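You operate a simulated robot arm through the tools that you are given. There is no shell and no other tool.

Carry out the task below with a simulated two-armed robot. There is one attempt and no reset: what you move stays moved.

JOB
Take the 6 mm steel disc from the long bench and leave it on the black rubber pad. Take the brown hex bolt and put it on top of the pink tag block. Stack the M8 steel cylinder from the top of the number three machine on top of the M12 steel cylinder. Lift the yellow tank lid open. Do these in any order.

The check looks at the end state, three seconds after you hand in, the way a careful person would. Anything else that was tipped, shoved, dropped, spilled or broken makes it a failure. A push-on lid holds only when it is set on centred and level and pressed home; a screw cap is set on level and turned clockwise until tight.

ROBOT AND FRAMES
Two 7-joint arms with three-finger grippers on one trunk, on a base that moves. Base frame: it is fixed to the floor where the robot stands at the start and does not move with it; the origin is under the middle of the robot, x ahead of it, y to its left, z up; the surface under the hand at the start is at about z = 0.85. Readings come in m, degrees, newtons and seconds.
The left shoulder is at the start at [0.03, 0.124, 1.058], the right one opposite. With the tool pointing down near the work surface each hand reaches from about 0.1 to 0.78 m from the robot's upright axis, wherever it stands, measured 20 degrees to its own side. Places, roughly: black rubber pad (8x8x3 cm) [0.7, 0.1, 0.9]; brown hex bolt (4x3x5 cm) [0.6, -5.9, 0.9]; pink tag block [0.75, -6.25, 0.75]; steel cylinder [-8.5, -4.25, 1]; steel disc [0.75, -0.25, 0.75]; yellow tank lid [-4.4, 0.9, 1]. Payload 2.2 kg a hand.
The TCP of each hand is the grasp point between the finger pads, 0.028 m short of the fingertips. In the tool frame z runs along the fingers and y along their closing line. The gripper opens to 0.102 m; its body begins 0.071 m behind the TCP.
Orientation is told as [roll, pitch, yaw] about the base's x, y, z axes, in that order, counted from this pose: with the fingers straight down and closing along the base's y, the tool's x points along the base's -x, its y along +y and its z along -z.

CONTROLS
- The arms move only by the tool send_rows. It takes "left_commands", "right_commands" or both (then of equal length, played together; a hand with none holds still); each is a list of rows, each a list of 7 numbers: the turn, a rotation vector about the tool's x, y, z in degrees, then the shift along the tool's x, y, z in m, then the finger opening in m, from 0 to 0.102. In form: [[ax, ay, az, tx, ty, tz, jaw], ...]. A call has 1 to 20 rows; each row shifts and turns the commanded pose from where the row before left it, along the tool's axes as they then stand. Each row takes 0.2 s and may step no farther than 0.05 m and 8.6 degrees from the row before; otherwise, or with a gripper value out of range, the whole call is refused. A pose out of reach is approached as far as the arm can. The call stops where the force on the tool passes 40 N (or 10 N more than at its start, if that is more) or the arm is blocked; 0.2 s more then pass. The fingers move at their own pace (about 0.1436 m/s each) and stop on an object; they squeeze with about 42 N. The grip force told is the motor's: it shows also when the fingers shut on nothing. Time passes only in rows, and 0.2 s behind the last, so rows that do not move let the fingers close. It gives the time, the measured TCP pose, the force on the tool (base axes), the opening and the grip force at its end, in the units of the frame above (readings bear some noise), with the torque about the TCP (base axes, N m) and any sound that the robot's microphone picked up, and new pictures: "pictures" is both (left out), scene, wrist or none (wrist: the cameras of the hands that moved).
- Cameras (640 x 400 px; columns grow to the right, rows downward): "scene" is now at [0.0458, 0.0079, 1.779]; the picture's right is [-0.14, -0.99, 0.00], its down [-0.81, 0.12, -0.57] and it looks along [0.56, -0.08, -0.82] (base axes); focal length 267 px, centre (320, 200). "left" rides on the left gripper at [0.072, 0.038, -0.086] in its tool frame; the picture's right is [-0.46, 0.89, 0.00], its down [-0.60, -0.32, -0.73] and it looks along [-0.65, -0.34, 0.68] (tool axes); focal length 256 px, centre (320, 200). "right" rides on the right gripper at [0.069, 0.044, -0.086] in its tool frame; the picture's right is [-0.53, 0.85, 0.00], its down [-0.58, -0.36, -0.73] and it looks along [-0.62, -0.39, 0.68] (tool axes); focal length 256 px, centre (320, 200). There is no depth. A picture from a camera that has moved, and an enlarged one, comes with that camera's place and axes in the base frame and with its lens. The place of the scene camera against the robot may be out by one fixed shift of up to 0.025 m in any direction.
- move_column(by): moves the trunk up (or, below 0, down) by that many m; the arms and the scene camera ride with it, the base frame stays. It gives what a move gives, with no picture.
- roll_base(legs): drives the robot by 1 to 6 legs, each [ahead, left, turn to the left] in m, m and degrees, along the robot's own axes; the way and the turn of a leg run together, so that a leg with both is an arc; at most 1.5 m and 180 degrees a leg. The arms and the cameras ride along, it lands a little off, and it stops where it bumps. It gives what a move gives, and a new picture of the scene camera.
- pan_tilt(pan, tilt): turns the head with the scene camera to pan (to the left, within 143 degrees either way) and tilt (down, from -29 to 69), counted from straight ahead of the robot. It gives what a move gives, and a new picture of the scene camera.
- enlarge(camera, box): a new picture of the part [left, top, right, bottom] of that camera's present view, enlarged. It takes no simulated time.
- job_done(): hands the job in; it is judged then, once.

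Nothing tells you exact positions but the pictures and the camera data. Unless the task says otherwise, let go and move clear before handing in.

The tools are called after "Emit:" as a command line: name --argument value ..., lists and objects as JSON in quotes. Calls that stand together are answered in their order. send_rows: Moves the arms, as the interface text tells. Its arguments: {"type":"object","properties":{"left_commands":{"type":"array"},"right_commands":{"type":"array"},"pictures":{"type":"string","enum":["both","scene","wrist","none"]}},"required":[]} The other tools are called the same way: move_column (by) moves the trunk up or down; roll_base (legs) drives the base; pan_tilt (pan, tilt) turns the head that bears the scene camera; enlarge (camera, box) takes an enlarged picture of a part of a camera's view; job_done () hands the job in.

At the start:

```text
time: 0.0
left_position: [0.5792, 0.0995, 1.066]
left_tcp_rot: [0.1, 0.0, 0.0]
left_ft_force: [-0.8, -0.2, 0.4]
left_moment: [-0.02, 0.02, 0.01]
left_opening: 0.102
left_grasp_force: 0.0
right_position: [0.4273, -0.2473, 1.0628]
right_tcp_rot: [0.0, -0.1, 0.0]
right_ft_force: [-0.6, -0.6, 0.0]
right_moment: [-0.02, -0.03, 0.03]
right_opening: 0.1019
right_grasp_force: 0.1
trunk travel left (down, up): [-0.3, 0.24]
robot x, y, heading: [0.0, -0.0053, -0.0]
head pan, tilt (commanded): [-8.2, 55.4]
```

scene: 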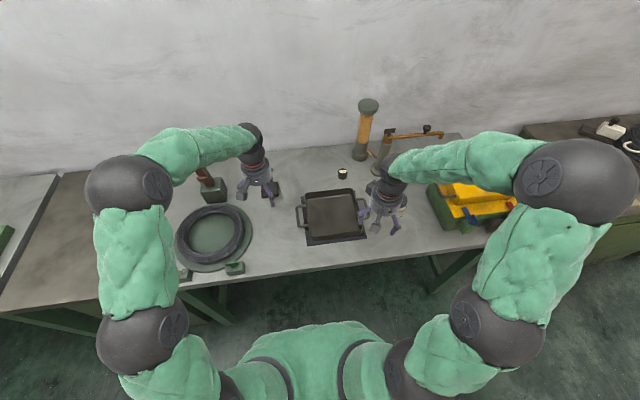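
right: 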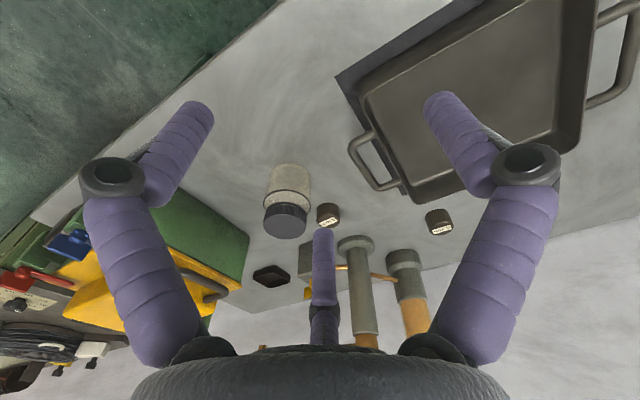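
left: 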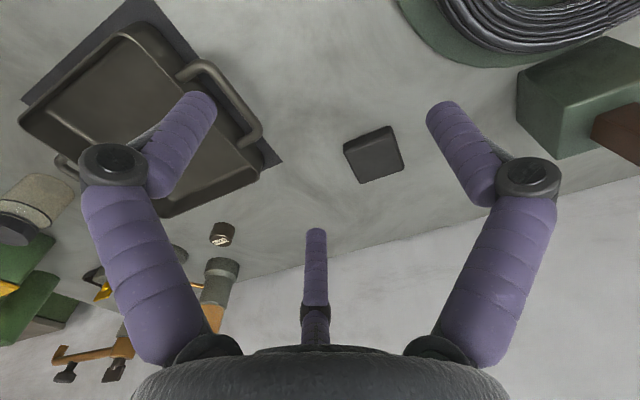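

I see the long bench with a tray in the middle, a black pad to the left hand's front, and two small dark cylindrical/disc items with labels near the tray's right side. I'll look closer at these before moving.

Emit:
enlarge --camera "right" --box '[220, 140, 480, 300]'

Emit:
enlarge --camera "left" --box '[180, 110, 440, 270]'

Emit:
enlarge --camera "scene" --box '[240, 90, 440, 215]'

```text
2.46 times, centred on (350, 220) of right
camera zoom: at [0.3577, -0.203, 1.1489], right [0.53, 0.85, 0.0], down [0.58, -0.36, 0.73], along [0.62, -0.39, -0.68], focal length 630 px, centre (246, 151)
```

zoom: 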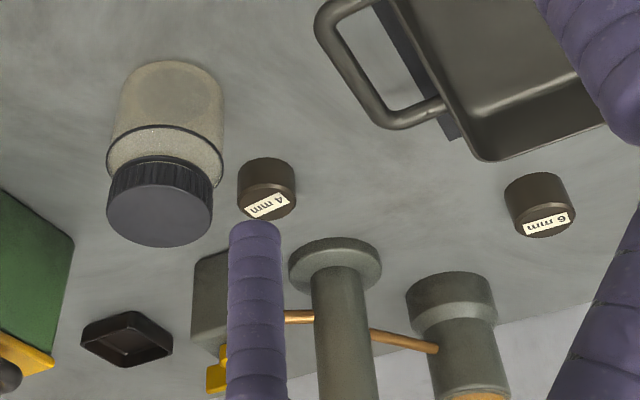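

```text
2.46 times, centred on (310, 190) of left
camera zoom: at [0.5078, 0.1402, 1.1515], right [0.46, 0.89, 0.0], down [0.6, -0.32, 0.73], along [0.65, -0.34, -0.68], focal length 630 px, centre (345, 225)
```

zoom: 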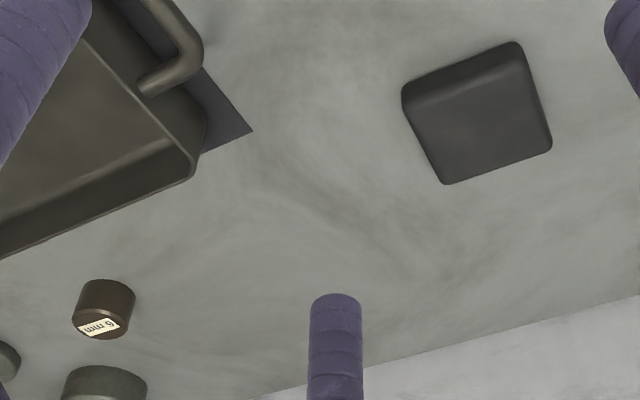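

```text
3.20 times, centred on (340, 152) of scene
camera zoom: at [0.0458, 0.0079, 1.779], right [-0.14, -0.99, 0.0], down [-0.81, 0.12, -0.57], along [0.56, -0.08, -0.82], focal length 855 px, centre (256, 352)
```

zoom: 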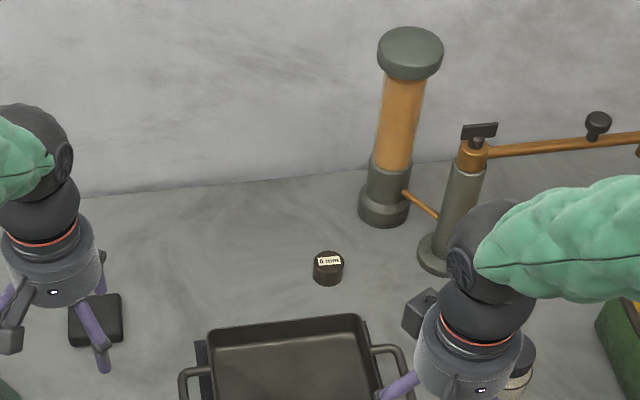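

The 6 mm disc sits around [0.778, -0.214], with its top at about 0.88; the pad centre is about [0.732, 0.109]. I'll edge the base forward slightly for reach.

Emit:
roll_base --legs '[[0.06, 0, 0]]'

```text
time: 1.0
left_position: [0.6409, 0.0994, 1.0651]
left_tcp_rot: [0.0, 0.1, -0.1]
left_ft_force: [0.9, 0.2, 0.6]
left_moment: [0.01, 0.03, 0.0]
left_opening: 0.1019
left_grasp_force: 0.2
right_position: [0.4876, -0.2468, 1.0627]
right_tcp_rot: [0.0, 0.2, 0.1]
right_ft_force: [0.9, -0.6, -0.5]
right_moment: [-0.02, 0.01, 0.0]
right_opening: 0.1019
right_grasp_force: 0.0
trunk travel left (down, up): [-0.3, 0.24]
robot x, y, heading: [0.0577, 0.0027, 0.0]
head pan, tilt (commanded): [-8.2, 55.4]
camera scene: at [0.1086, 0.0078, 1.7789], right [-0.14, -0.99, 0.0], down [-0.82, 0.12, -0.57], along [0.56, -0.08, -0.82], focal length 267 px, centre (320, 200)
```

scene: 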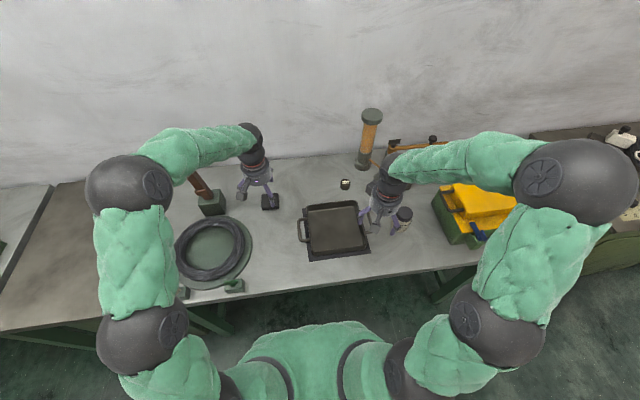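

The base moved about 0.06 m. Now I bring the left hand back and up out of the way, and move the right hand forward at height toward the disc.

Emit:
send_rows --left_commands '[[0, 0, 0, 0.04, 0.0, -0.025, 0.102], [0, 0, 0, 0.04, 0.0, -0.025, 0.102], [0, 0, 0, 0.04, 0.0, -0.025, 0.102], [0, 0, 0, 0.04, 0.0, -0.025, 0.102], [0, 0, 0, 0.04, 0.0, -0.025, 0.102], [0, 0, 0, 0.0, 0.0, 0, 0.102], [0, 0, 0, 0.0, 0.0, 0, 0.102]]' --right_commands '[[0, 0, -7.5, 0, 0.02, 0, 0.08], [0, 0, -7.5, 0, 0.02, 0, 0.08], [0, 0, -7.5, 0, 0, 0, 0.08], [0, 0, -7.5, 0, 0, 0, 0.08], [0, 0, -7.5, 0, 0, 0, 0.08], [0, 0, -7.5, 0, 0, 0, 0.08], [0, 0, 0, 0, 0, 0, 0.08]]'

```text
time: 2.6
left_position: [0.4392, 0.0992, 1.1944]
left_tcp_rot: [0.0, 0.0, 0.0]
left_ft_force: [-0.8, 0.1, -1.5]
left_moment: [-0.02, -0.04, 0.0]
left_opening: 0.1021
left_grasp_force: 0.0
right_position: [0.4835, -0.2078, 1.0634]
right_tcp_rot: [0.0, 0.0, 45.1]
right_ft_force: [-0.6, -0.8, 0.7]
right_moment: [-0.01, -0.01, 0.03]
right_opening: 0.0801
right_grasp_force: 0.0
trunk travel left (down, up): [-0.3, 0.24]
robot x, y, heading: [0.0616, 0.0007, -0.2]
head pan, tilt (commanded): [-8.2, 55.4]
camera scene: at [0.1044, 0.008, 1.779], right [-0.14, -0.99, 0.0], down [-0.81, 0.12, -0.57], along [0.56, -0.08, -0.82], focal length 267 px, centre (320, 200)
camera right: at [0.4036, -0.2252, 1.1493], right [-0.22, 0.98, 0.0], down [0.67, 0.15, 0.73], along [0.71, 0.16, -0.68], focal length 256 px, centre (320, 200)
camera left: at [0.3671, 0.1394, 1.2783], right [0.47, 0.89, 0.0], down [0.6, -0.32, 0.73], along [0.65, -0.34, -0.68], focal length 256 px, centre (320, 200)
```

scene: 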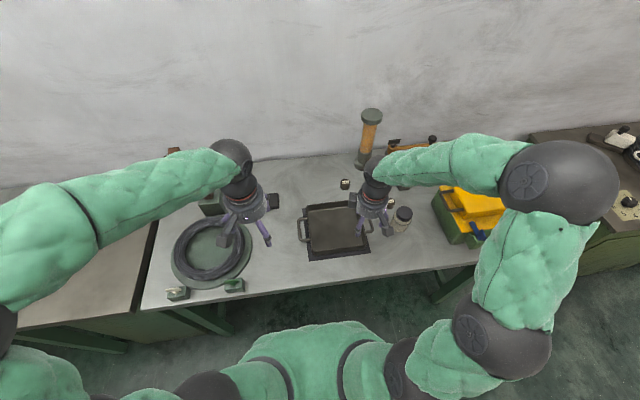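
right: 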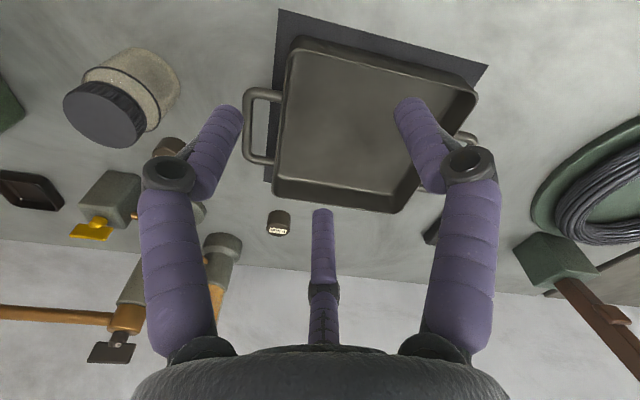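
left: 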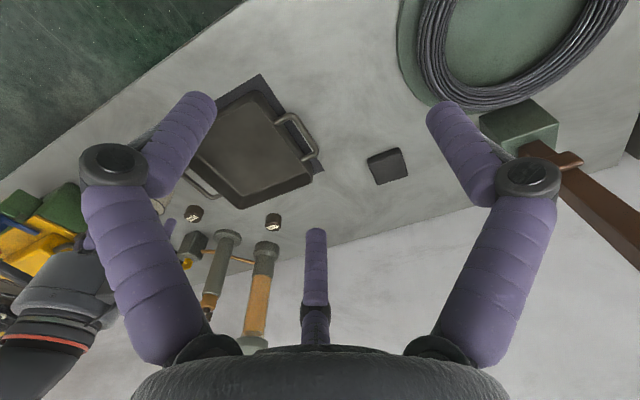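

The disc re-measures at about [0.774, -0.216]. I move the right hand forward above it at the present height.

Emit:
send_rows --right_commands '[[0, 0, 0, -0.0285, -0.0301, 0, 0.08], [0, 0, 0, -0.0285, -0.0301, 0, 0.08], [0, 0, 0, -0.0285, -0.0301, 0, 0.08], [0, 0, 0, -0.0285, -0.0301, 0, 0.08], [0, 0, 0, -0.0285, -0.0301, 0, 0.08], [0, 0, 0, -0.0285, -0.0301, 0, 0.08], [0, 0, 0, -0.0285, -0.0301, 0, 0.08], [0, 0, 0, 0, 0, 0, 0.08], [0, 0, 0, 0, 0, 0, 0.08]]'

```text
time: 4.6
left_position: [0.4405, 0.0996, 1.1927]
left_tcp_rot: [0.0, 0.1, 0.0]
left_ft_force: [0.3, 0.0, 0.2]
left_moment: [0.01, -0.01, 0.02]
left_opening: 0.1018
left_grasp_force: 0.2
right_position: [0.7747, -0.2168, 1.0612]
right_tcp_rot: [0.1, -0.1, 44.9]
right_ft_force: [0.8, -0.2, -0.1]
right_moment: [-0.02, -0.01, 0.04]
right_opening: 0.0799
right_grasp_force: 0.1
trunk travel left (down, up): [-0.3, 0.24]
robot x, y, heading: [0.0618, -0.0, 0.0]
head pan, tilt (commanded): [-8.2, 55.4]
camera scene: at [0.1066, 0.008, 1.779], right [-0.14, -0.99, 0.0], down [-0.81, 0.12, -0.57], along [0.56, -0.08, -0.82], focal length 267 px, centre (320, 200)
camera right: at [0.6947, -0.233, 1.1477], right [-0.22, 0.98, 0.0], down [0.67, 0.15, 0.73], along [0.71, 0.16, -0.68], focal length 256 px, centre (320, 200)
```

scene: 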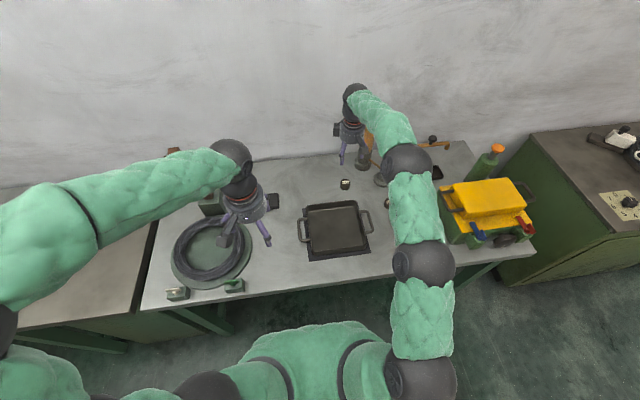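
right: 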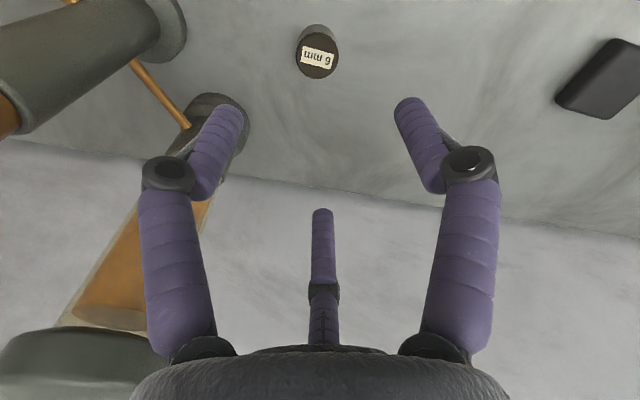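

The disc re-measures at about [0.780, -0.2156]. The arm looks clear of the tap and the pump, so I go down partway with a small correction and check.

Emit:
send_rows --right_commands '[[0, 0, 0, -0.0046, -0.0029, 0.02, 0.08], [0, 0, 0, 0, 0, 0.03, 0.08], [0, 0, 0, 0, 0, 0.03, 0.08], [0, 0, 0, 0, 0, 0.03, 0.08], [0, 0, 0, 0, 0, 0.02, 0.08], [0, 0, 0, 0, 0, 0.01, 0.08], [0, 0, 0, 0, 0, 0, 0.08]]'

```text
time: 6.2
left_position: [0.4391, 0.0994, 1.193]
left_tcp_rot: [-0.1, 0.1, 0.0]
left_ft_force: [0.2, 0.0, 0.6]
left_moment: [0.03, 0.01, -0.04]
left_opening: 0.1021
left_grasp_force: 0.2
right_position: [0.779, -0.2156, 0.923]
right_tcp_rot: [0.0, 0.0, 45.0]
right_ft_force: [-0.1, 0.4, -0.2]
right_moment: [0.02, 0.03, 0.04]
right_opening: 0.0801
right_grasp_force: 0.0
trunk travel left (down, up): [-0.3, 0.24]
robot x, y, heading: [0.0586, -0.0034, -0.3]
head pan, tilt (commanded): [-8.2, 55.4]
camera scene: at [0.1054, 0.0079, 1.779], right [-0.14, -0.99, 0.0], down [-0.81, 0.12, -0.57], along [0.56, -0.08, -0.82], focal length 267 px, centre (320, 200)
camera right: at [0.6995, -0.2319, 1.0086], right [-0.22, 0.98, 0.0], down [0.67, 0.15, 0.73], along [0.71, 0.16, -0.68], focal length 256 px, centre (320, 200)
```

scene: 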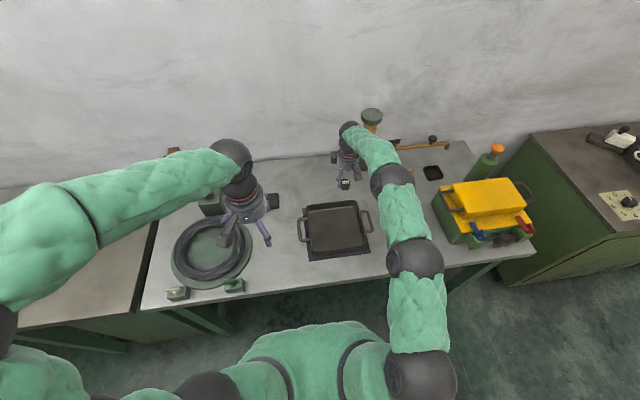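
right: 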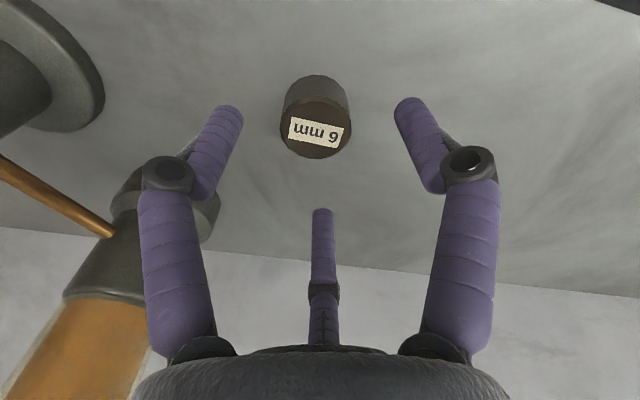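

The fingers straddle the disc and it's centred. I go down to grasp height and close.

Emit:
send_rows --right_commands '[[0, 0, 0, 0, 0, 0.015, 0.08], [0, 0, 0, 0, 0, 0.015, 0.08], [0, 0, 0, 0, 0, 0.006, 0.08], [0, 0, 0, 0, 0, 0, 0.05], [0, 0, 0, 0, 0, 0, 0.03], [0, 0, 0, 0, 0, 0, 0.02], [0, 0, 0, 0, 0, 0, 0.02], [0, 0, 0, 0, 0, 0, 0.02]]'

```text
time: 8.0
left_position: [0.4388, 0.0991, 1.1926]
left_tcp_rot: [0.1, 0.0, 0.0]
left_ft_force: [0.2, -0.1, 0.3]
left_moment: [0.0, 0.01, -0.01]
left_opening: 0.1022
left_grasp_force: 0.0
right_position: [0.7786, -0.2158, 0.887]
right_tcp_rot: [0.0, 0.0, 45.0]
right_ft_force: [0.3, -0.1, 2.3]
right_moment: [-0.09, -0.05, -0.03]
right_opening: 0.0407
right_grasp_force: 42.3
trunk travel left (down, up): [-0.3, 0.24]
robot x, y, heading: [0.0591, 0.0012, -0.3]
head pan, tilt (commanded): [-8.2, 55.4]
camera scene: at [0.1054, 0.0077, 1.779], right [-0.14, -0.99, 0.0], down [-0.81, 0.12, -0.57], along [0.56, -0.08, -0.82], focal length 267 px, centre (320, 200)
camera right: at [0.6993, -0.2322, 0.9729], right [-0.22, 0.98, 0.0], down [0.67, 0.15, 0.73], along [0.71, 0.16, -0.68], focal length 256 px, centre (320, 200)
```

scene: 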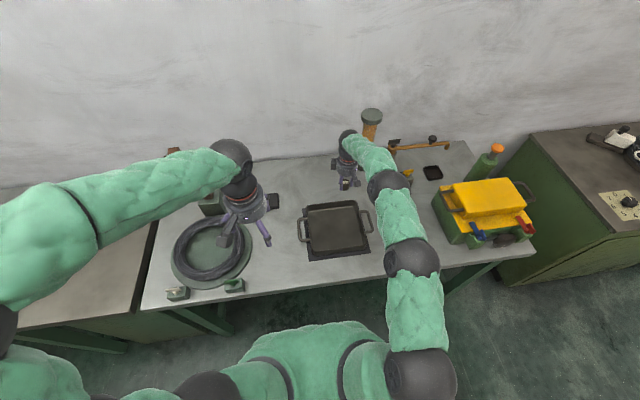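
right: 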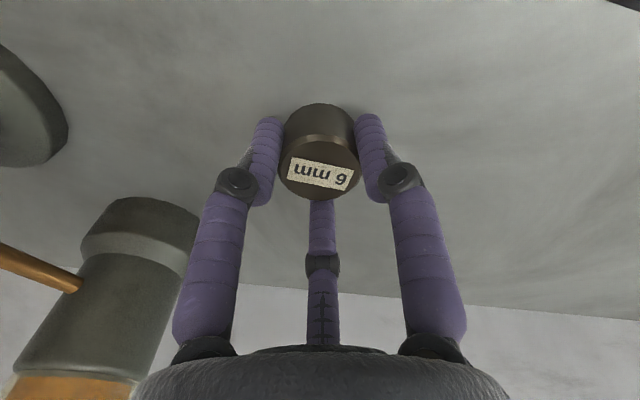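

Gripped at 4.07 cm. I lift it and clear the left arm further to the side at the same time.

Emit:
send_rows --left_commands '[[0, 0, 0, 0.02, 0.04, 0, 0.102], [0, 0, 0, 0.02, 0.04, 0, 0.102], [0, 0, 0, 0.02, 0.04, 0, 0.102], [0, 0, 0, 0.02, 0.04, 0, 0.102], [0, 0, 0, 0.02, 0.04, 0, 0.102], [0, 0, 0, 0.02, 0.04, 0, 0.102]]' --right_commands '[[0, 0, 0, 0, 0, -0.01, 0.02], [0, 0, 0, 0, 0, -0.02, 0.02], [0, 0, 0, 0, 0, -0.03, 0.02], [0, 0, 0, 0, 0, -0.03, 0.02], [0, 0, 0, 0, 0, -0.01, 0.02], [0, 0, 0, 0, 0, 0, 0.02]]'

Emit:
send_rows --right_commands '[[0, 0, 0, -0.0244, 0.0329, 0, 0.02], [0, 0, 0, -0.0244, 0.0329, 0, 0.02], [0, 0, 0, -0.0244, 0.0329, 0, 0.02], [0, 0, 0, -0.0244, 0.0329, 0, 0.02], [0, 0, 0, -0.0244, 0.0329, 0, 0.02], [0, 0, 0, -0.0244, 0.0329, 0, 0.02], [0, 0, 0, -0.0244, 0.0329, 0, 0.02], [0, 0, 0, -0.0244, 0.0329, 0, 0.02], [0, 0, 0, 0, 0, 0, 0.02], [0, 0, 0, 0, 0, 0, 0.02]]'

```text
time: 9.4
left_position: [0.3193, 0.3409, 1.1919]
left_tcp_rot: [-0.1, 0.0, -0.1]
left_ft_force: [-0.4, 0.3, -1.3]
left_moment: [0.0, -0.02, 0.0]
left_opening: 0.102
left_grasp_force: 0.0
right_position: [0.7796, -0.2148, 0.9874]
right_tcp_rot: [0.0, 0.0, 45.0]
right_ft_force: [-0.7, -1.0, -2.3]
right_moment: [-0.01, -0.01, 0.01]
right_opening: 0.0408
right_grasp_force: 42.4
trunk travel left (down, up): [-0.3, 0.24]
robot x, y, heading: [0.0585, -0.0018, 0.0]
head pan, tilt (commanded): [-8.2, 55.4]
camera scene: at [0.1053, 0.0081, 1.779], right [-0.14, -0.99, 0.0], down [-0.81, 0.12, -0.57], along [0.56, -0.08, -0.82], focal length 267 px, centre (320, 200)
camera right: at [0.6998, -0.2317, 1.0735], right [-0.22, 0.98, 0.0], down [0.67, 0.15, 0.73], along [0.71, 0.16, -0.68], focal length 256 px, centre (320, 200)
camera left: at [0.2481, 0.3807, 1.276], right [0.47, 0.88, 0.0], down [0.6, -0.32, 0.73], along [0.65, -0.34, -0.68], focal length 256 px, centre (320, 200)
```

scene: 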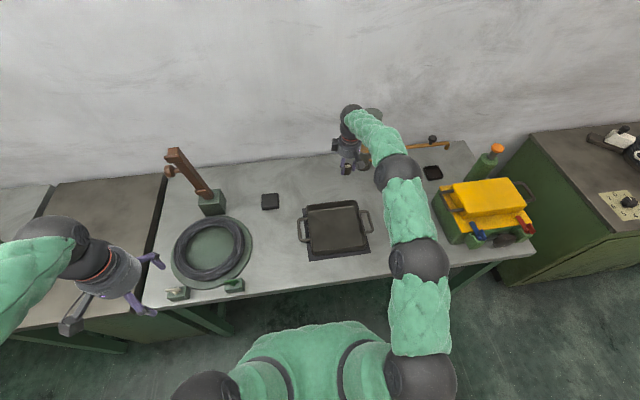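
right: 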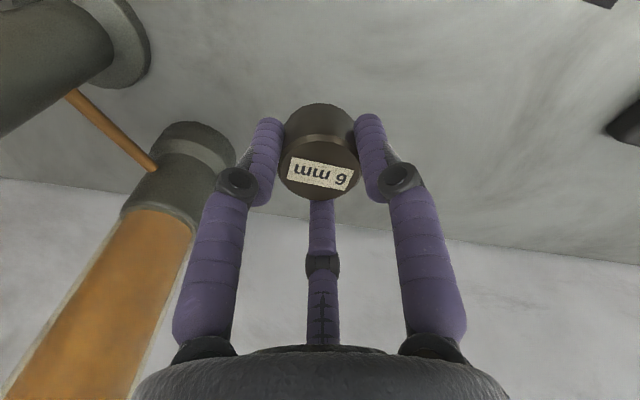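
left: 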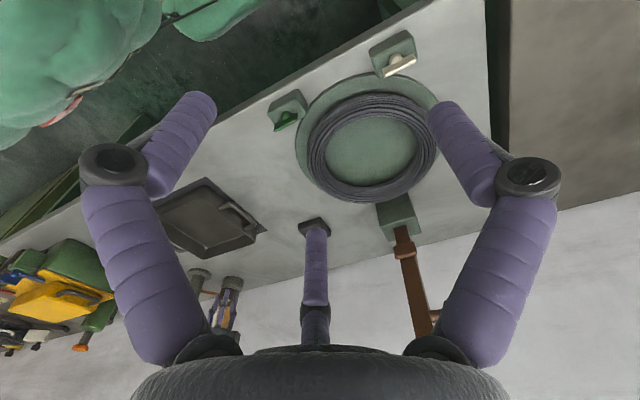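

```text
time: 11.6
left_position: [0.3198, 0.3413, 1.1912]
left_tcp_rot: [0.0, 0.0, 0.0]
left_ft_force: [0.0, 0.2, 0.4]
left_moment: [0.03, -0.03, 0.02]
left_opening: 0.1022
left_grasp_force: 0.0
right_position: [0.7323, 0.1102, 0.9866]
right_tcp_rot: [0.0, -0.1, 45.0]
right_ft_force: [0.0, 0.0, -2.8]
right_moment: [0.02, 0.02, 0.03]
right_opening: 0.0406
right_grasp_force: 42.1
trunk travel left (down, up): [-0.3, 0.24]
robot x, y, heading: [0.059, 0.0025, -0.3]
head pan, tilt (commanded): [-8.2, 55.4]
camera scene: at [0.1058, 0.0089, 1.779], right [-0.14, -0.99, 0.0], down [-0.81, 0.12, -0.57], along [0.56, -0.08, -0.82], focal length 267 px, centre (320, 200)
camera right: at [0.6527, 0.0935, 1.0725], right [-0.22, 0.98, 0.0], down [0.67, 0.15, 0.73], along [0.71, 0.16, -0.68], focal length 256 px, centre (320, 200)
```

scene: 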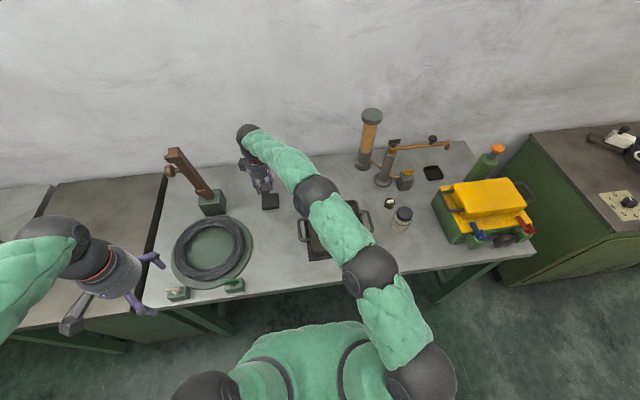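
right: 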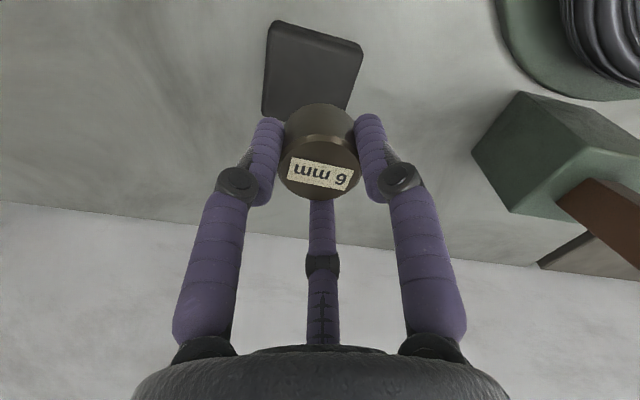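

The disc is above the pad (centre about [0.733, 0.105]). I lower it towards the pad's top, at about 0.88.

Emit:
send_rows --right_commands '[[0, 0, 0, 0.0028, -0.0028, 0.02, 0.02], [0, 0, 0, 0, 0, 0.02, 0.02], [0, 0, 0, 0, 0, 0.015, 0.02], [0, 0, 0, 0, 0, 0.007, 0.02], [0, 0, 0, 0, 0, 0.003, 0.02], [0, 0, 0, 0, 0, 0, 0.02]]'

```text
time: 13.0
left_position: [0.3204, 0.3408, 1.1928]
left_tcp_rot: [0.0, 0.1, -0.2]
left_ft_force: [-0.5, -0.9, -0.1]
left_moment: [-0.02, 0.0, -0.01]
left_opening: 0.1018
left_grasp_force: 0.0
right_position: [0.7319, 0.1058, 0.9209]
right_tcp_rot: [0.0, 0.0, 44.9]
right_ft_force: [-0.3, 0.4, -2.7]
right_moment: [0.01, 0.0, -0.01]
right_opening: 0.0407
right_grasp_force: 41.7
trunk travel left (down, up): [-0.3, 0.24]
robot x, y, heading: [0.0623, 0.0, 0.1]
head pan, tilt (commanded): [-8.2, 55.4]
camera scene: at [0.1058, 0.0081, 1.779], right [-0.14, -0.99, 0.0], down [-0.81, 0.12, -0.57], along [0.56, -0.08, -0.82], focal length 267 px, centre (320, 200)
camera right: at [0.6517, 0.0884, 1.0074], right [-0.22, 0.98, 0.0], down [0.67, 0.15, 0.73], along [0.71, 0.16, -0.68], focal length 256 px, centre (320, 200)
```

scene: 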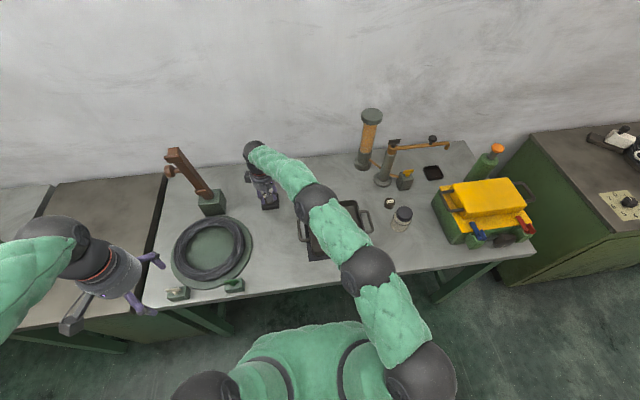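
right: 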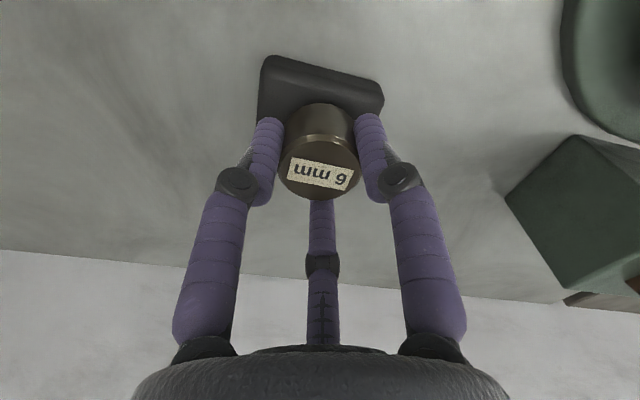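

Not touching yet (the force still shows the disc's weight). I lower in fine steps.

Emit:
send_rows --right_commands '[[0, 0, 0, 0, 0, 0.002, 0.02], [0, 0, 0, 0, 0, 0.001, 0.02], [0, 0, 0, 0, 0, 0, 0.02]]' --pictures "none"

Emit:
send_rows --right_commands '[[0, 0, 0, 0, 0, 0.001, 0.02], [0, 0, 0, 0, 0, 0, 0.02]]' --pictures "none"

```text
time: 13.8
left_position: [0.32, 0.3399, 1.1908]
left_tcp_rot: [0.0, 0.0, 0.0]
left_ft_force: [-0.4, 0.3, -0.1]
left_moment: [-0.01, 0.02, 0.02]
left_opening: 0.1019
left_grasp_force: 0.1
right_position: [0.7321, 0.1054, 0.9178]
right_tcp_rot: [0.0, 0.0, 45.0]
right_ft_force: [0.3, -0.9, -2.0]
right_moment: [0.01, -0.02, -0.03]
right_opening: 0.0406
right_grasp_force: 41.6
trunk travel left (down, up): [-0.3, 0.24]
robot x, y, heading: [0.0575, -0.0008, 0.0]
head pan, tilt (commanded): [-8.2, 55.4]
```

```text
time: 14.4
left_position: [0.3208, 0.3403, 1.1908]
left_tcp_rot: [0.0, 0.0, -0.1]
left_ft_force: [0.1, -0.2, 0.6]
left_moment: [0.01, 0.02, 0.02]
left_opening: 0.1018
left_grasp_force: 0.0
right_position: [0.7314, 0.1054, 0.9172]
right_tcp_rot: [0.0, 0.0, 45.1]
right_ft_force: [0.4, -0.3, -1.5]
right_moment: [0.02, -0.01, 0.02]
right_opening: 0.0408
right_grasp_force: 41.7
trunk travel left (down, up): [-0.3, 0.24]
robot x, y, heading: [0.0643, -0.0005, 0.1]
head pan, tilt (commanded): [-8.2, 55.4]
```

Emit:
send_rows --right_commands '[[0, 0, 0, 0, 0, 0.001, 0.02], [0, 0, 0, 0, 0, 0, 0.02]]' --pictures "none"

Emit:
send_rows --right_commands '[[0, 0, 0, 0, 0, 0.001, 0.02], [0, 0, 0, 0, 0, 0, 0.02]]' --pictures "wrist"

```text
time: 15.0
left_position: [0.3199, 0.3407, 1.1911]
left_tcp_rot: [0.0, 0.0, 0.0]
left_ft_force: [-0.7, -0.2, 0.0]
left_moment: [0.01, 0.03, -0.01]
left_opening: 0.102
left_grasp_force: 0.1
right_position: [0.7322, 0.1058, 0.917]
right_tcp_rot: [0.1, 0.0, 44.9]
right_ft_force: [-0.9, -0.7, -2.9]
right_moment: [0.02, 0.01, 0.0]
right_opening: 0.0406
right_grasp_force: 41.8
trunk travel left (down, up): [-0.3, 0.24]
robot x, y, heading: [0.0575, -0.0002, 0.3]
head pan, tilt (commanded): [-8.2, 55.4]
```

```text
time: 15.6
left_position: [0.3211, 0.3389, 1.1906]
left_tcp_rot: [0.0, 0.0, -0.2]
left_ft_force: [0.0, -0.2, -0.9]
left_moment: [0.01, 0.01, 0.02]
left_opening: 0.1019
left_grasp_force: 0.1
right_position: [0.732, 0.1047, 0.9157]
right_tcp_rot: [0.0, 0.0, 45.0]
right_ft_force: [0.2, 0.0, -3.0]
right_moment: [0.0, 0.01, -0.01]
right_opening: 0.0408
right_grasp_force: 41.8
trunk travel left (down, up): [-0.3, 0.24]
robot x, y, heading: [0.0607, -0.002, -0.1]
head pan, tilt (commanded): [-8.2, 55.4]
camera right: at [0.6517, 0.0885, 1.0015], right [-0.22, 0.98, 0.0], down [0.67, 0.15, 0.73], along [0.71, 0.16, -0.68], focal length 256 px, centre (320, 200)
```

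right: 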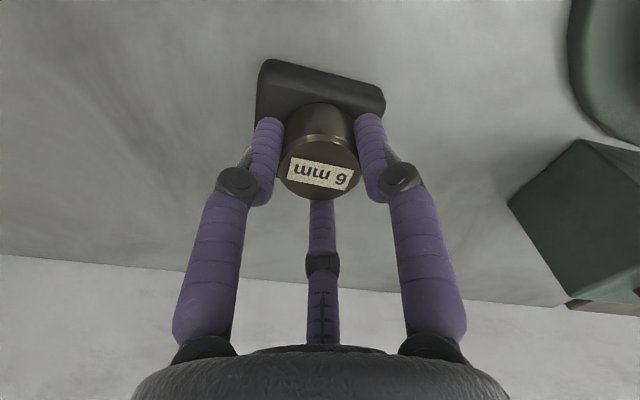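

Still hanging free; I continue down carefully.

Emit:
send_rows --right_commands '[[0, 0, 0, 0, 0, 0.0015, 0.02], [0, 0, 0, 0, 0, 0.0015, 0.02], [0, 0, 0, 0, 0, 0, 0.02]]' --pictures "none"

Emit:
send_rows --right_commands '[[0, 0, 0, 0, 0, 0.0015, 0.02], [0, 0, 0, 0, 0, 0, 0.02]]' --pictures "wrist"

```text
time: 16.4
left_position: [0.3211, 0.3399, 1.1913]
left_tcp_rot: [0.0, 0.0, 0.0]
left_ft_force: [-0.3, -1.0, 0.9]
left_moment: [0.0, 0.01, 0.02]
left_opening: 0.1021
left_grasp_force: 0.1
right_position: [0.732, 0.1049, 0.9127]
right_tcp_rot: [0.1, 0.1, 45.0]
right_ft_force: [-0.5, -0.3, -3.2]
right_moment: [-0.02, 0.03, -0.01]
right_opening: 0.0407
right_grasp_force: 42.3
trunk travel left (down, up): [-0.3, 0.24]
robot x, y, heading: [0.0615, 0.0001, 0.3]
head pan, tilt (commanded): [-8.2, 55.4]
```

```text
time: 17.0
left_position: [0.3203, 0.3404, 1.1912]
left_tcp_rot: [0.0, 0.1, -0.1]
left_ft_force: [0.3, 0.1, 0.4]
left_moment: [-0.03, -0.01, -0.02]
left_opening: 0.1021
left_grasp_force: 0.0
right_position: [0.7326, 0.104, 0.9111]
right_tcp_rot: [0.0, -0.1, 45.1]
right_ft_force: [0.0, 0.1, -3.0]
right_moment: [-0.01, -0.03, -0.01]
right_opening: 0.0407
right_grasp_force: 42.7
trunk travel left (down, up): [-0.3, 0.24]
robot x, y, heading: [0.0603, 0.0008, -0.1]
head pan, tilt (commanded): [-8.2, 55.4]
camera right: at [0.6518, 0.0882, 0.9971], right [-0.22, 0.98, 0.0], down [0.67, 0.15, 0.73], along [0.71, 0.16, -0.68], focal length 256 px, centre (320, 200)
```

right: 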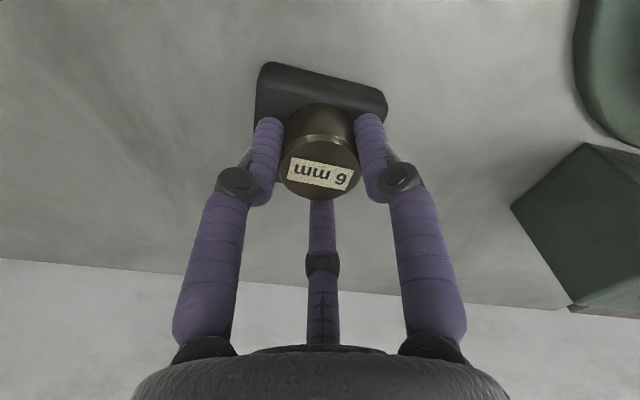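

Emit:
send_rows --right_commands '[[0, 0, 0, 0, 0, 0.0015, 0.02], [0, 0, 0, 0, 0, 0, 0.02]]' --pictures "none"

Emit:
send_rows --right_commands '[[0, 0, 0, 0, 0, 0.0015, 0.02], [0, 0, 0, 0, 0, 0, 0.02]]' --pictures "none"

Emit:
enlarge --camera "right" --box '[220, 40, 420, 240]'

```text
time: 17.6
left_position: [0.3191, 0.3401, 1.1904]
left_tcp_rot: [0.0, 0.0, -0.1]
left_ft_force: [0.2, -0.7, -0.7]
left_moment: [0.01, 0.02, 0.03]
left_opening: 0.1021
left_grasp_force: 0.1
right_position: [0.7322, 0.1047, 0.911]
right_tcp_rot: [-0.1, -0.2, 44.9]
right_ft_force: [-0.9, -1.3, 2.6]
right_moment: [-0.07, 0.08, -0.01]
right_opening: 0.0408
right_grasp_force: 42.2
trunk travel left (down, up): [-0.3, 0.24]
robot x, y, heading: [0.061, -0.0005, -0.1]
head pan, tilt (commanded): [-8.2, 55.4]
```

```text
time: 18.2
left_position: [0.3191, 0.3401, 1.1922]
left_tcp_rot: [0.1, 0.0, -0.2]
left_ft_force: [-0.3, -0.4, 0.4]
left_moment: [0.07, -0.01, -0.01]
left_opening: 0.1017
left_grasp_force: 0.0
right_position: [0.7322, 0.1052, 0.9107]
right_tcp_rot: [-0.1, -0.2, 44.9]
right_ft_force: [-1.0, 0.0, 12.0]
right_moment: [-0.04, 0.19, -0.01]
right_opening: 0.0408
right_grasp_force: 42.2
trunk travel left (down, up): [-0.3, 0.24]
robot x, y, heading: [0.0571, -0.0002, -0.2]
head pan, tilt (commanded): [-8.2, 55.4]
```

```text
2.00 times, centred on (320, 140) of right
camera zoom: at [0.6514, 0.0882, 0.9965], right [-0.22, 0.98, 0.0], down [0.66, 0.15, 0.73], along [0.72, 0.16, -0.68], focal length 512 px, centre (320, 320)
```

zoom: 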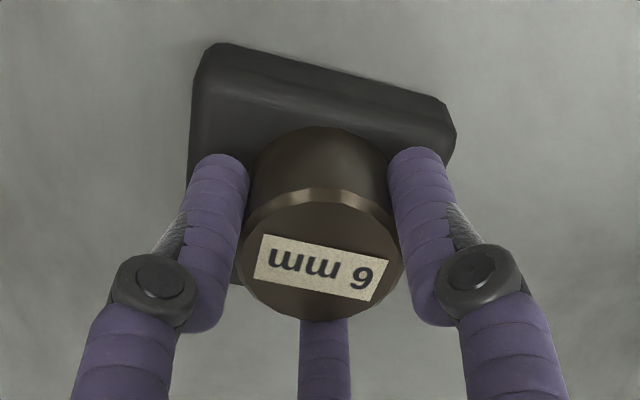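

Contact made at TCP z 0.911. I relieve the press by 1.5 mm, open the fingers and rise.

Emit:
send_rows --right_commands '[[0, 0, 0, 0, 0, -0.0015, 0.02], [0, 0, 0, 0, 0, 0, 0.045], [0, 0, 0, 0, 0, 0, 0.055], [0, 0, 0, 0, 0, 0, 0.07], [0, 0, 0, 0, 0, 0, 0.08], [0, 0, 0, 0, 0, -0.01, 0.08], [0, 0, 0, 0, 0, -0.03, 0.08], [0, 0, 0, 0, 0, -0.04, 0.08], [0, 0, 0, 0, 0, -0.04, 0.08], [0, 0, 0, 0, 0, -0.04, 0.08], [0, 0, 0, 0, 0, 0, 0.08]]'

```text
time: 20.6
left_position: [0.3194, 0.3405, 1.1903]
left_tcp_rot: [0.0, 0.1, -0.1]
left_ft_force: [-0.5, 0.3, -0.2]
left_moment: [0.01, 0.02, -0.02]
left_opening: 0.1022
left_grasp_force: 0.0
right_position: [0.7329, 0.1048, 1.0702]
right_tcp_rot: [0.1, 0.0, 45.0]
right_ft_force: [-0.6, -0.3, 0.2]
right_moment: [0.0, -0.02, -0.02]
right_opening: 0.0798
right_grasp_force: 0.0
trunk travel left (down, up): [-0.3, 0.24]
robot x, y, heading: [0.0601, -0.0001, -0.3]
head pan, tilt (commanded): [-8.2, 55.4]
camera scene: at [0.106, 0.0081, 1.779], right [-0.14, -0.99, 0.0], down [-0.81, 0.12, -0.57], along [0.56, -0.08, -0.82], focal length 267 px, centre (320, 200)
camera right: at [0.6524, 0.0884, 1.156], right [-0.22, 0.98, 0.0], down [0.67, 0.15, 0.73], along [0.71, 0.16, -0.68], focal length 256 px, centre (320, 200)
```

scene: 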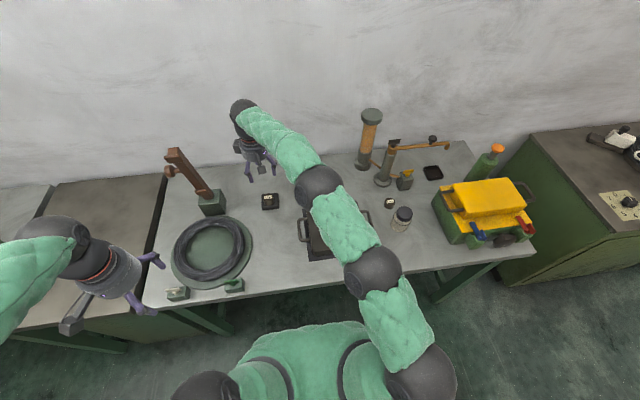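
right: 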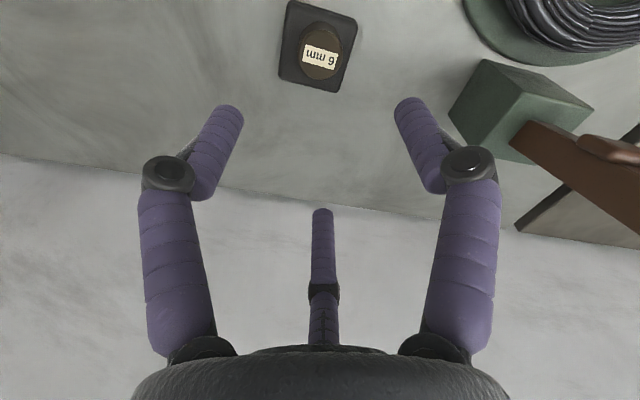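

The disc rests centred on the pad. I retract the right hand toward the body for travelling and look around.

Emit:
send_rows --right_commands '[[0, 0, 0, 0.045, 0.0037, -0.01, 0.102], [0, 0, 0, 0.045, 0.0037, -0.01, 0.102], [0, 0, 0, 0.045, 0.0037, -0.01, 0.102], [0, 0, 0, 0.045, 0.0037, -0.01, 0.102], [0, 0, 0, 0.045, 0.0037, -0.01, 0.102], [0, 0, 0, 0.045, 0.0037, -0.01, 0.102], [0, 0, 0, 0.045, 0.0037, -0.01, 0.102], [0, 0, 0, 0.045, 0.0037, -0.01, 0.102], [0, 0, 0, 0.045, 0.0037, -0.01, 0.102], [0, 0, 0, 0.045, 0.0037, -0.01, 0.102], [0, 0, 0, 0.045, 0.0037, -0.01, 0.102], [0, 0, 7.5, 0, 0, 0, 0.102], [0, 0, 7.5, 0, 0, 0, 0.102], [0, 0, 7.5, 0, 0, 0, 0.102], [0, 0, 7.5, 0, 0, 0, 0.102], [0, 0, 7.5, 0, 0, 0, 0.102], [0, 0, 7.5, 0, 0, 0, 0.102]]' --pictures "scene"

Emit:
pan_tilt --pan -60 --tilt 25

Emit:
pan_tilt --pan -110 --tilt 20

Emit:
pan_tilt --pan 140 --tilt 20

Emit:
pan_tilt --pan 70 --tilt 20

```text
time: 24.2
left_position: [0.3204, 0.3409, 1.1906]
left_tcp_rot: [0.1, 0.0, 0.0]
left_ft_force: [-0.5, 0.2, 0.5]
left_moment: [0.03, 0.02, -0.01]
left_opening: 0.1018
left_grasp_force: 0.2
right_position: [0.3529, -0.216, 1.1793]
right_tcp_rot: [0.0, 0.0, -0.2]
right_ft_force: [-0.3, -0.2, 0.5]
right_moment: [0.0, 0.01, -0.01]
right_opening: 0.102
right_grasp_force: 0.0
trunk travel left (down, up): [-0.3, 0.24]
robot x, y, heading: [0.0612, 0.0009, -0.1]
head pan, tilt (commanded): [-8.2, 55.4]
camera scene: at [0.1053, 0.0079, 1.779], right [-0.14, -0.99, 0.0], down [-0.81, 0.12, -0.57], along [0.56, -0.08, -0.82], focal length 267 px, centre (320, 200)
```

scene: 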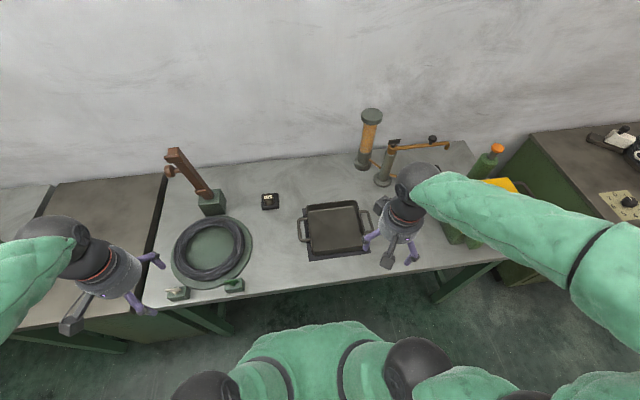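

```text
time: 25.4
left_position: [0.3212, 0.3405, 1.1928]
left_tcp_rot: [0.0, 0.0, -0.1]
left_ft_force: [0.3, -0.3, 0.2]
left_moment: [-0.02, -0.01, 0.03]
left_opening: 0.1019
left_grasp_force: 0.1
right_position: [0.3524, -0.2155, 1.1808]
right_tcp_rot: [0.0, 0.0, 0.0]
right_ft_force: [-0.8, 0.2, 0.1]
right_moment: [0.01, 0.02, 0.01]
right_opening: 0.102
right_grasp_force: 0.1
trunk travel left (down, up): [-0.3, 0.24]
robot x, y, heading: [0.0584, -0.0021, 0.0]
head pan, tilt (commanded): [-60.0, 25.0]
camera scene: at [0.0805, -0.0616, 1.8235], right [-0.87, -0.5, 0.0], down [-0.21, 0.37, -0.91], along [0.45, -0.78, -0.42], focal length 267 px, centre (320, 200)
```

scene: 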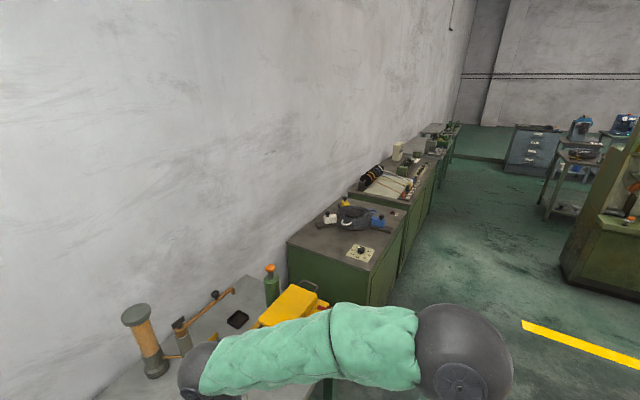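

```text
time: 26.6
left_position: [0.3199, 0.3406, 1.1901]
left_tcp_rot: [0.0, 0.1, -0.1]
left_ft_force: [0.5, -0.1, -0.5]
left_moment: [-0.04, 0.03, -0.01]
left_opening: 0.1019
left_grasp_force: 0.1
right_position: [0.352, -0.2167, 1.1819]
right_tcp_rot: [0.0, 0.0, 0.1]
right_ft_force: [-1.0, -1.2, -0.6]
right_moment: [0.0, -0.01, 0.03]
right_opening: 0.1021
right_grasp_force: 0.1
trunk travel left (down, up): [-0.3, 0.24]
robot x, y, heading: [0.0604, 0.0021, 0.0]
head pan, tilt (commanded): [-110.0, 20.0]
camera scene: at [0.0026, -0.0693, 1.8316], right [-0.94, 0.34, 0.0], down [0.12, 0.32, -0.94], along [-0.32, -0.88, -0.34], focal length 267 px, centre (320, 200)
```

scene: 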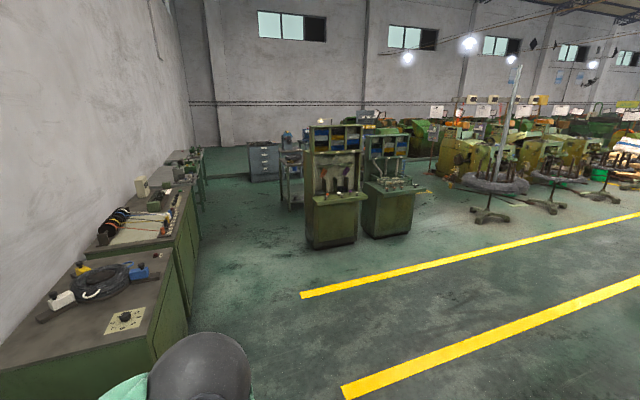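

```text
time: 30.1
left_position: [0.3197, 0.341, 1.1918]
left_tcp_rot: [0.0, 0.0, -0.1]
left_ft_force: [-0.4, -0.8, -0.3]
left_moment: [0.0, 0.03, 0.01]
left_opening: 0.1021
left_grasp_force: 0.1
right_position: [0.353, -0.2149, 1.1803]
right_tcp_rot: [-0.1, 0.1, 0.0]
right_ft_force: [0.3, -0.3, 0.2]
right_moment: [0.0, -0.05, 0.03]
right_opening: 0.1021
right_grasp_force: 0.0
trunk travel left (down, up): [-0.3, 0.24]
robot x, y, heading: [0.0596, -0.0009, 0.2]
head pan, tilt (commanded): [140.0, 20.0]
camera scene: at [-0.0369, 0.0782, 1.8316], right [0.64, 0.77, 0.0], down [0.26, -0.22, -0.94], along [-0.72, 0.6, -0.34], focal length 267 px, centre (320, 200)
```

scene: 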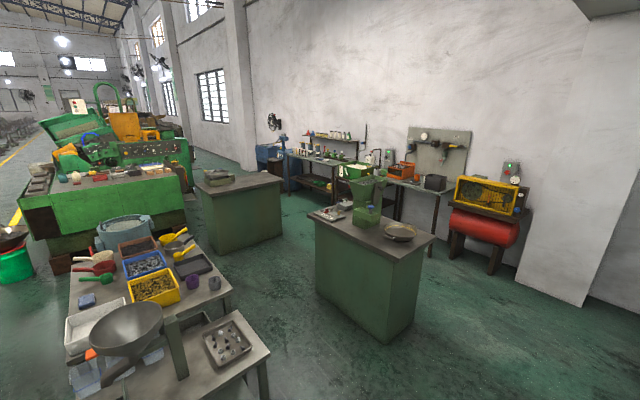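

```text
time: 31.5
left_position: [0.3199, 0.3403, 1.191]
left_tcp_rot: [0.1, -0.1, 0.0]
left_ft_force: [-0.5, -0.6, 0.3]
left_moment: [0.01, -0.02, -0.04]
left_opening: 0.102
left_grasp_force: 0.1
right_position: [0.3521, -0.2164, 1.1802]
right_tcp_rot: [0.0, -0.1, 0.0]
right_ft_force: [0.5, -0.6, -0.5]
right_moment: [-0.01, 0.01, 0.06]
right_opening: 0.1022
right_grasp_force: 0.1
trunk travel left (down, up): [-0.3, 0.24]
robot x, y, heading: [0.0595, -0.0013, -0.0]
head pan, tilt (commanded): [70.0, 20.0]
camera scene: at [0.0662, 0.1057, 1.8316], right [0.94, -0.34, 0.0], down [-0.12, -0.32, -0.94], along [0.32, 0.88, -0.34], focal length 267 px, centre (320, 200)
```

scene: 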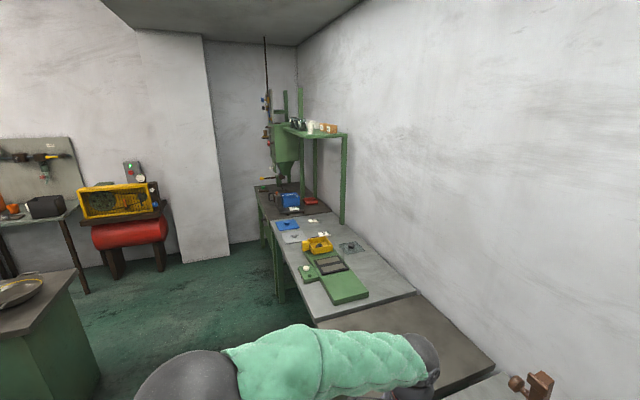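

The disc task is done. The benches run along the wall to my right with a clear aisle, so I back off and strafe right along them, checking on the way.

Emit:
pan_tilt --pan -75 --tilt 25

Emit:
roll_base --legs '[[-0.3, 0, 0], [0, -1.5, 0], [0, -1.5, 0]]'

```text
time: 33.8
left_position: [0.3198, 0.3409, 1.1903]
left_tcp_rot: [0.1, 0.0, 0.0]
left_ft_force: [0.4, 0.2, -0.6]
left_moment: [0.06, 0.0, 0.01]
left_opening: 0.1022
left_grasp_force: 0.0
right_position: [0.3514, -0.2152, 1.1799]
right_tcp_rot: [-0.1, 0.0, 0.0]
right_ft_force: [1.0, 0.3, -0.5]
right_moment: [-0.01, -0.05, -0.01]
right_opening: 0.1022
right_grasp_force: 0.1
trunk travel left (down, up): [-0.3, 0.24]
robot x, y, heading: [0.058, -0.0008, -0.0]
head pan, tilt (commanded): [-75.0, 25.0]
camera scene: at [0.0582, -0.0708, 1.8235], right [-0.97, -0.26, 0.0], down [-0.11, 0.41, -0.91], along [0.23, -0.88, -0.42], focal length 267 px, centre (320, 200)
```

scene: 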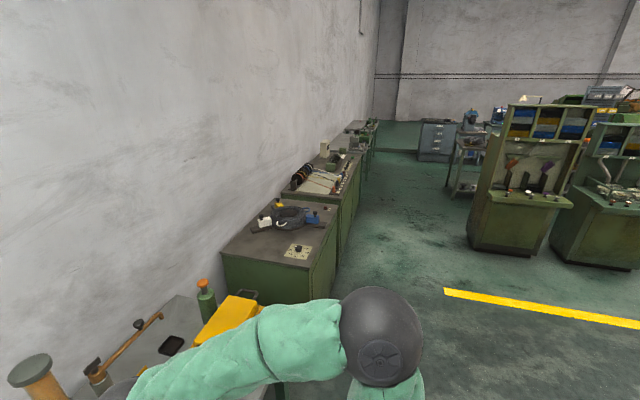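

```text
time: 49.8
left_position: [-0.0075, -2.6604, 1.1911]
left_tcp_rot: [-0.1, -0.1, -1.7]
left_ft_force: [0.5, -0.2, 0.0]
left_moment: [0.0, -0.02, 0.02]
left_opening: 0.1022
left_grasp_force: 0.1
right_position: [0.0093, -3.2173, 1.1807]
right_tcp_rot: [0.0, 0.0, -1.7]
right_ft_force: [-0.1, -0.5, -0.9]
right_moment: [0.02, -0.01, -0.01]
right_opening: 0.1019
right_grasp_force: 0.1
trunk travel left (down, up): [-0.3, 0.24]
robot x, y, heading: [-0.2744, -2.9912, -1.7]
head pan, tilt (commanded): [-75.0, 25.0]
camera scene: at [-0.2824, -3.0643, 1.8235], right [-0.97, -0.23, 0.0], down [-0.1, 0.41, -0.91], along [0.21, -0.88, -0.42], focal length 267 px, centre (320, 200)
```

scene: 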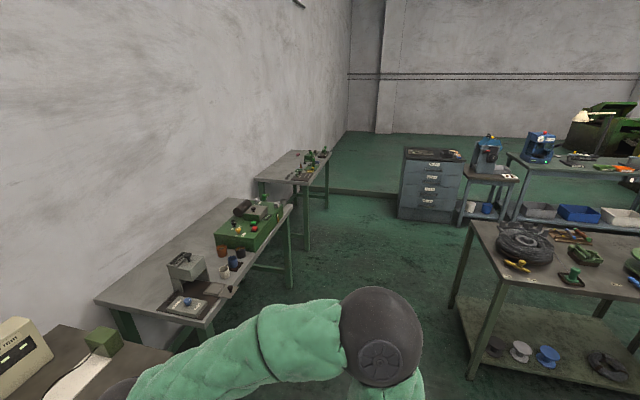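

I'm at y≈-3. The last table ahead-left should carry the bolt and tag blocks. Let me zoom there.

Emit:
enlarge --camera "scene" --box '[230, 130, 390, 230]'

Emit:
enlarge --camera "scene" --box '[380, 100, 640, 262]'

```text
4.00 times, centred on (310, 180) of scene
camera zoom: at [-0.2824, -3.0643, 1.8235], right [-0.97, -0.23, 0.0], down [-0.1, 0.41, -0.91], along [0.21, -0.88, -0.42], focal length 1069 px, centre (360, 280)
```

zoom: 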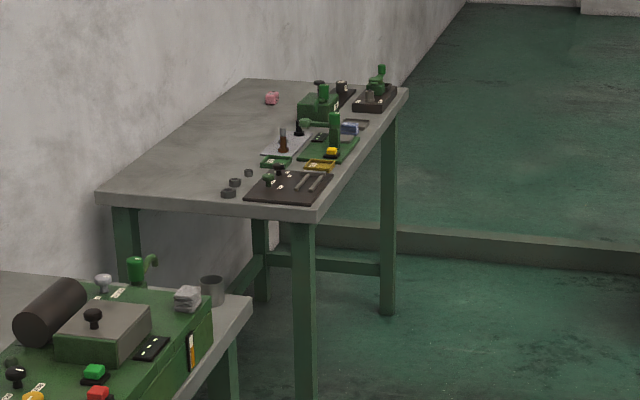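

```text
2.46 times, centred on (510, 181) of scene
camera zoom: at [-0.2824, -3.0643, 1.8235], right [-0.97, -0.23, 0.0], down [-0.1, 0.41, -0.91], along [0.21, -0.88, -0.42], focal length 658 px, centre (-148, 247)
```

zoom: 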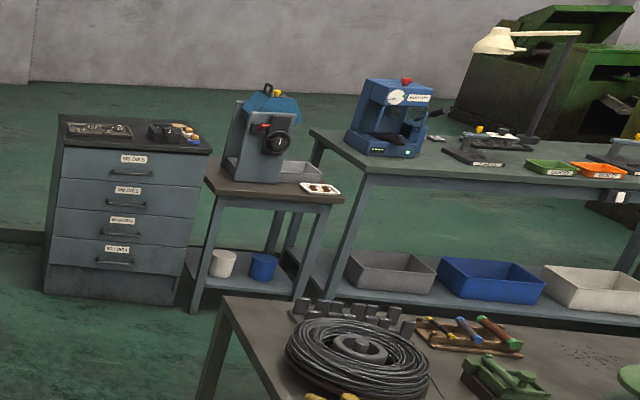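

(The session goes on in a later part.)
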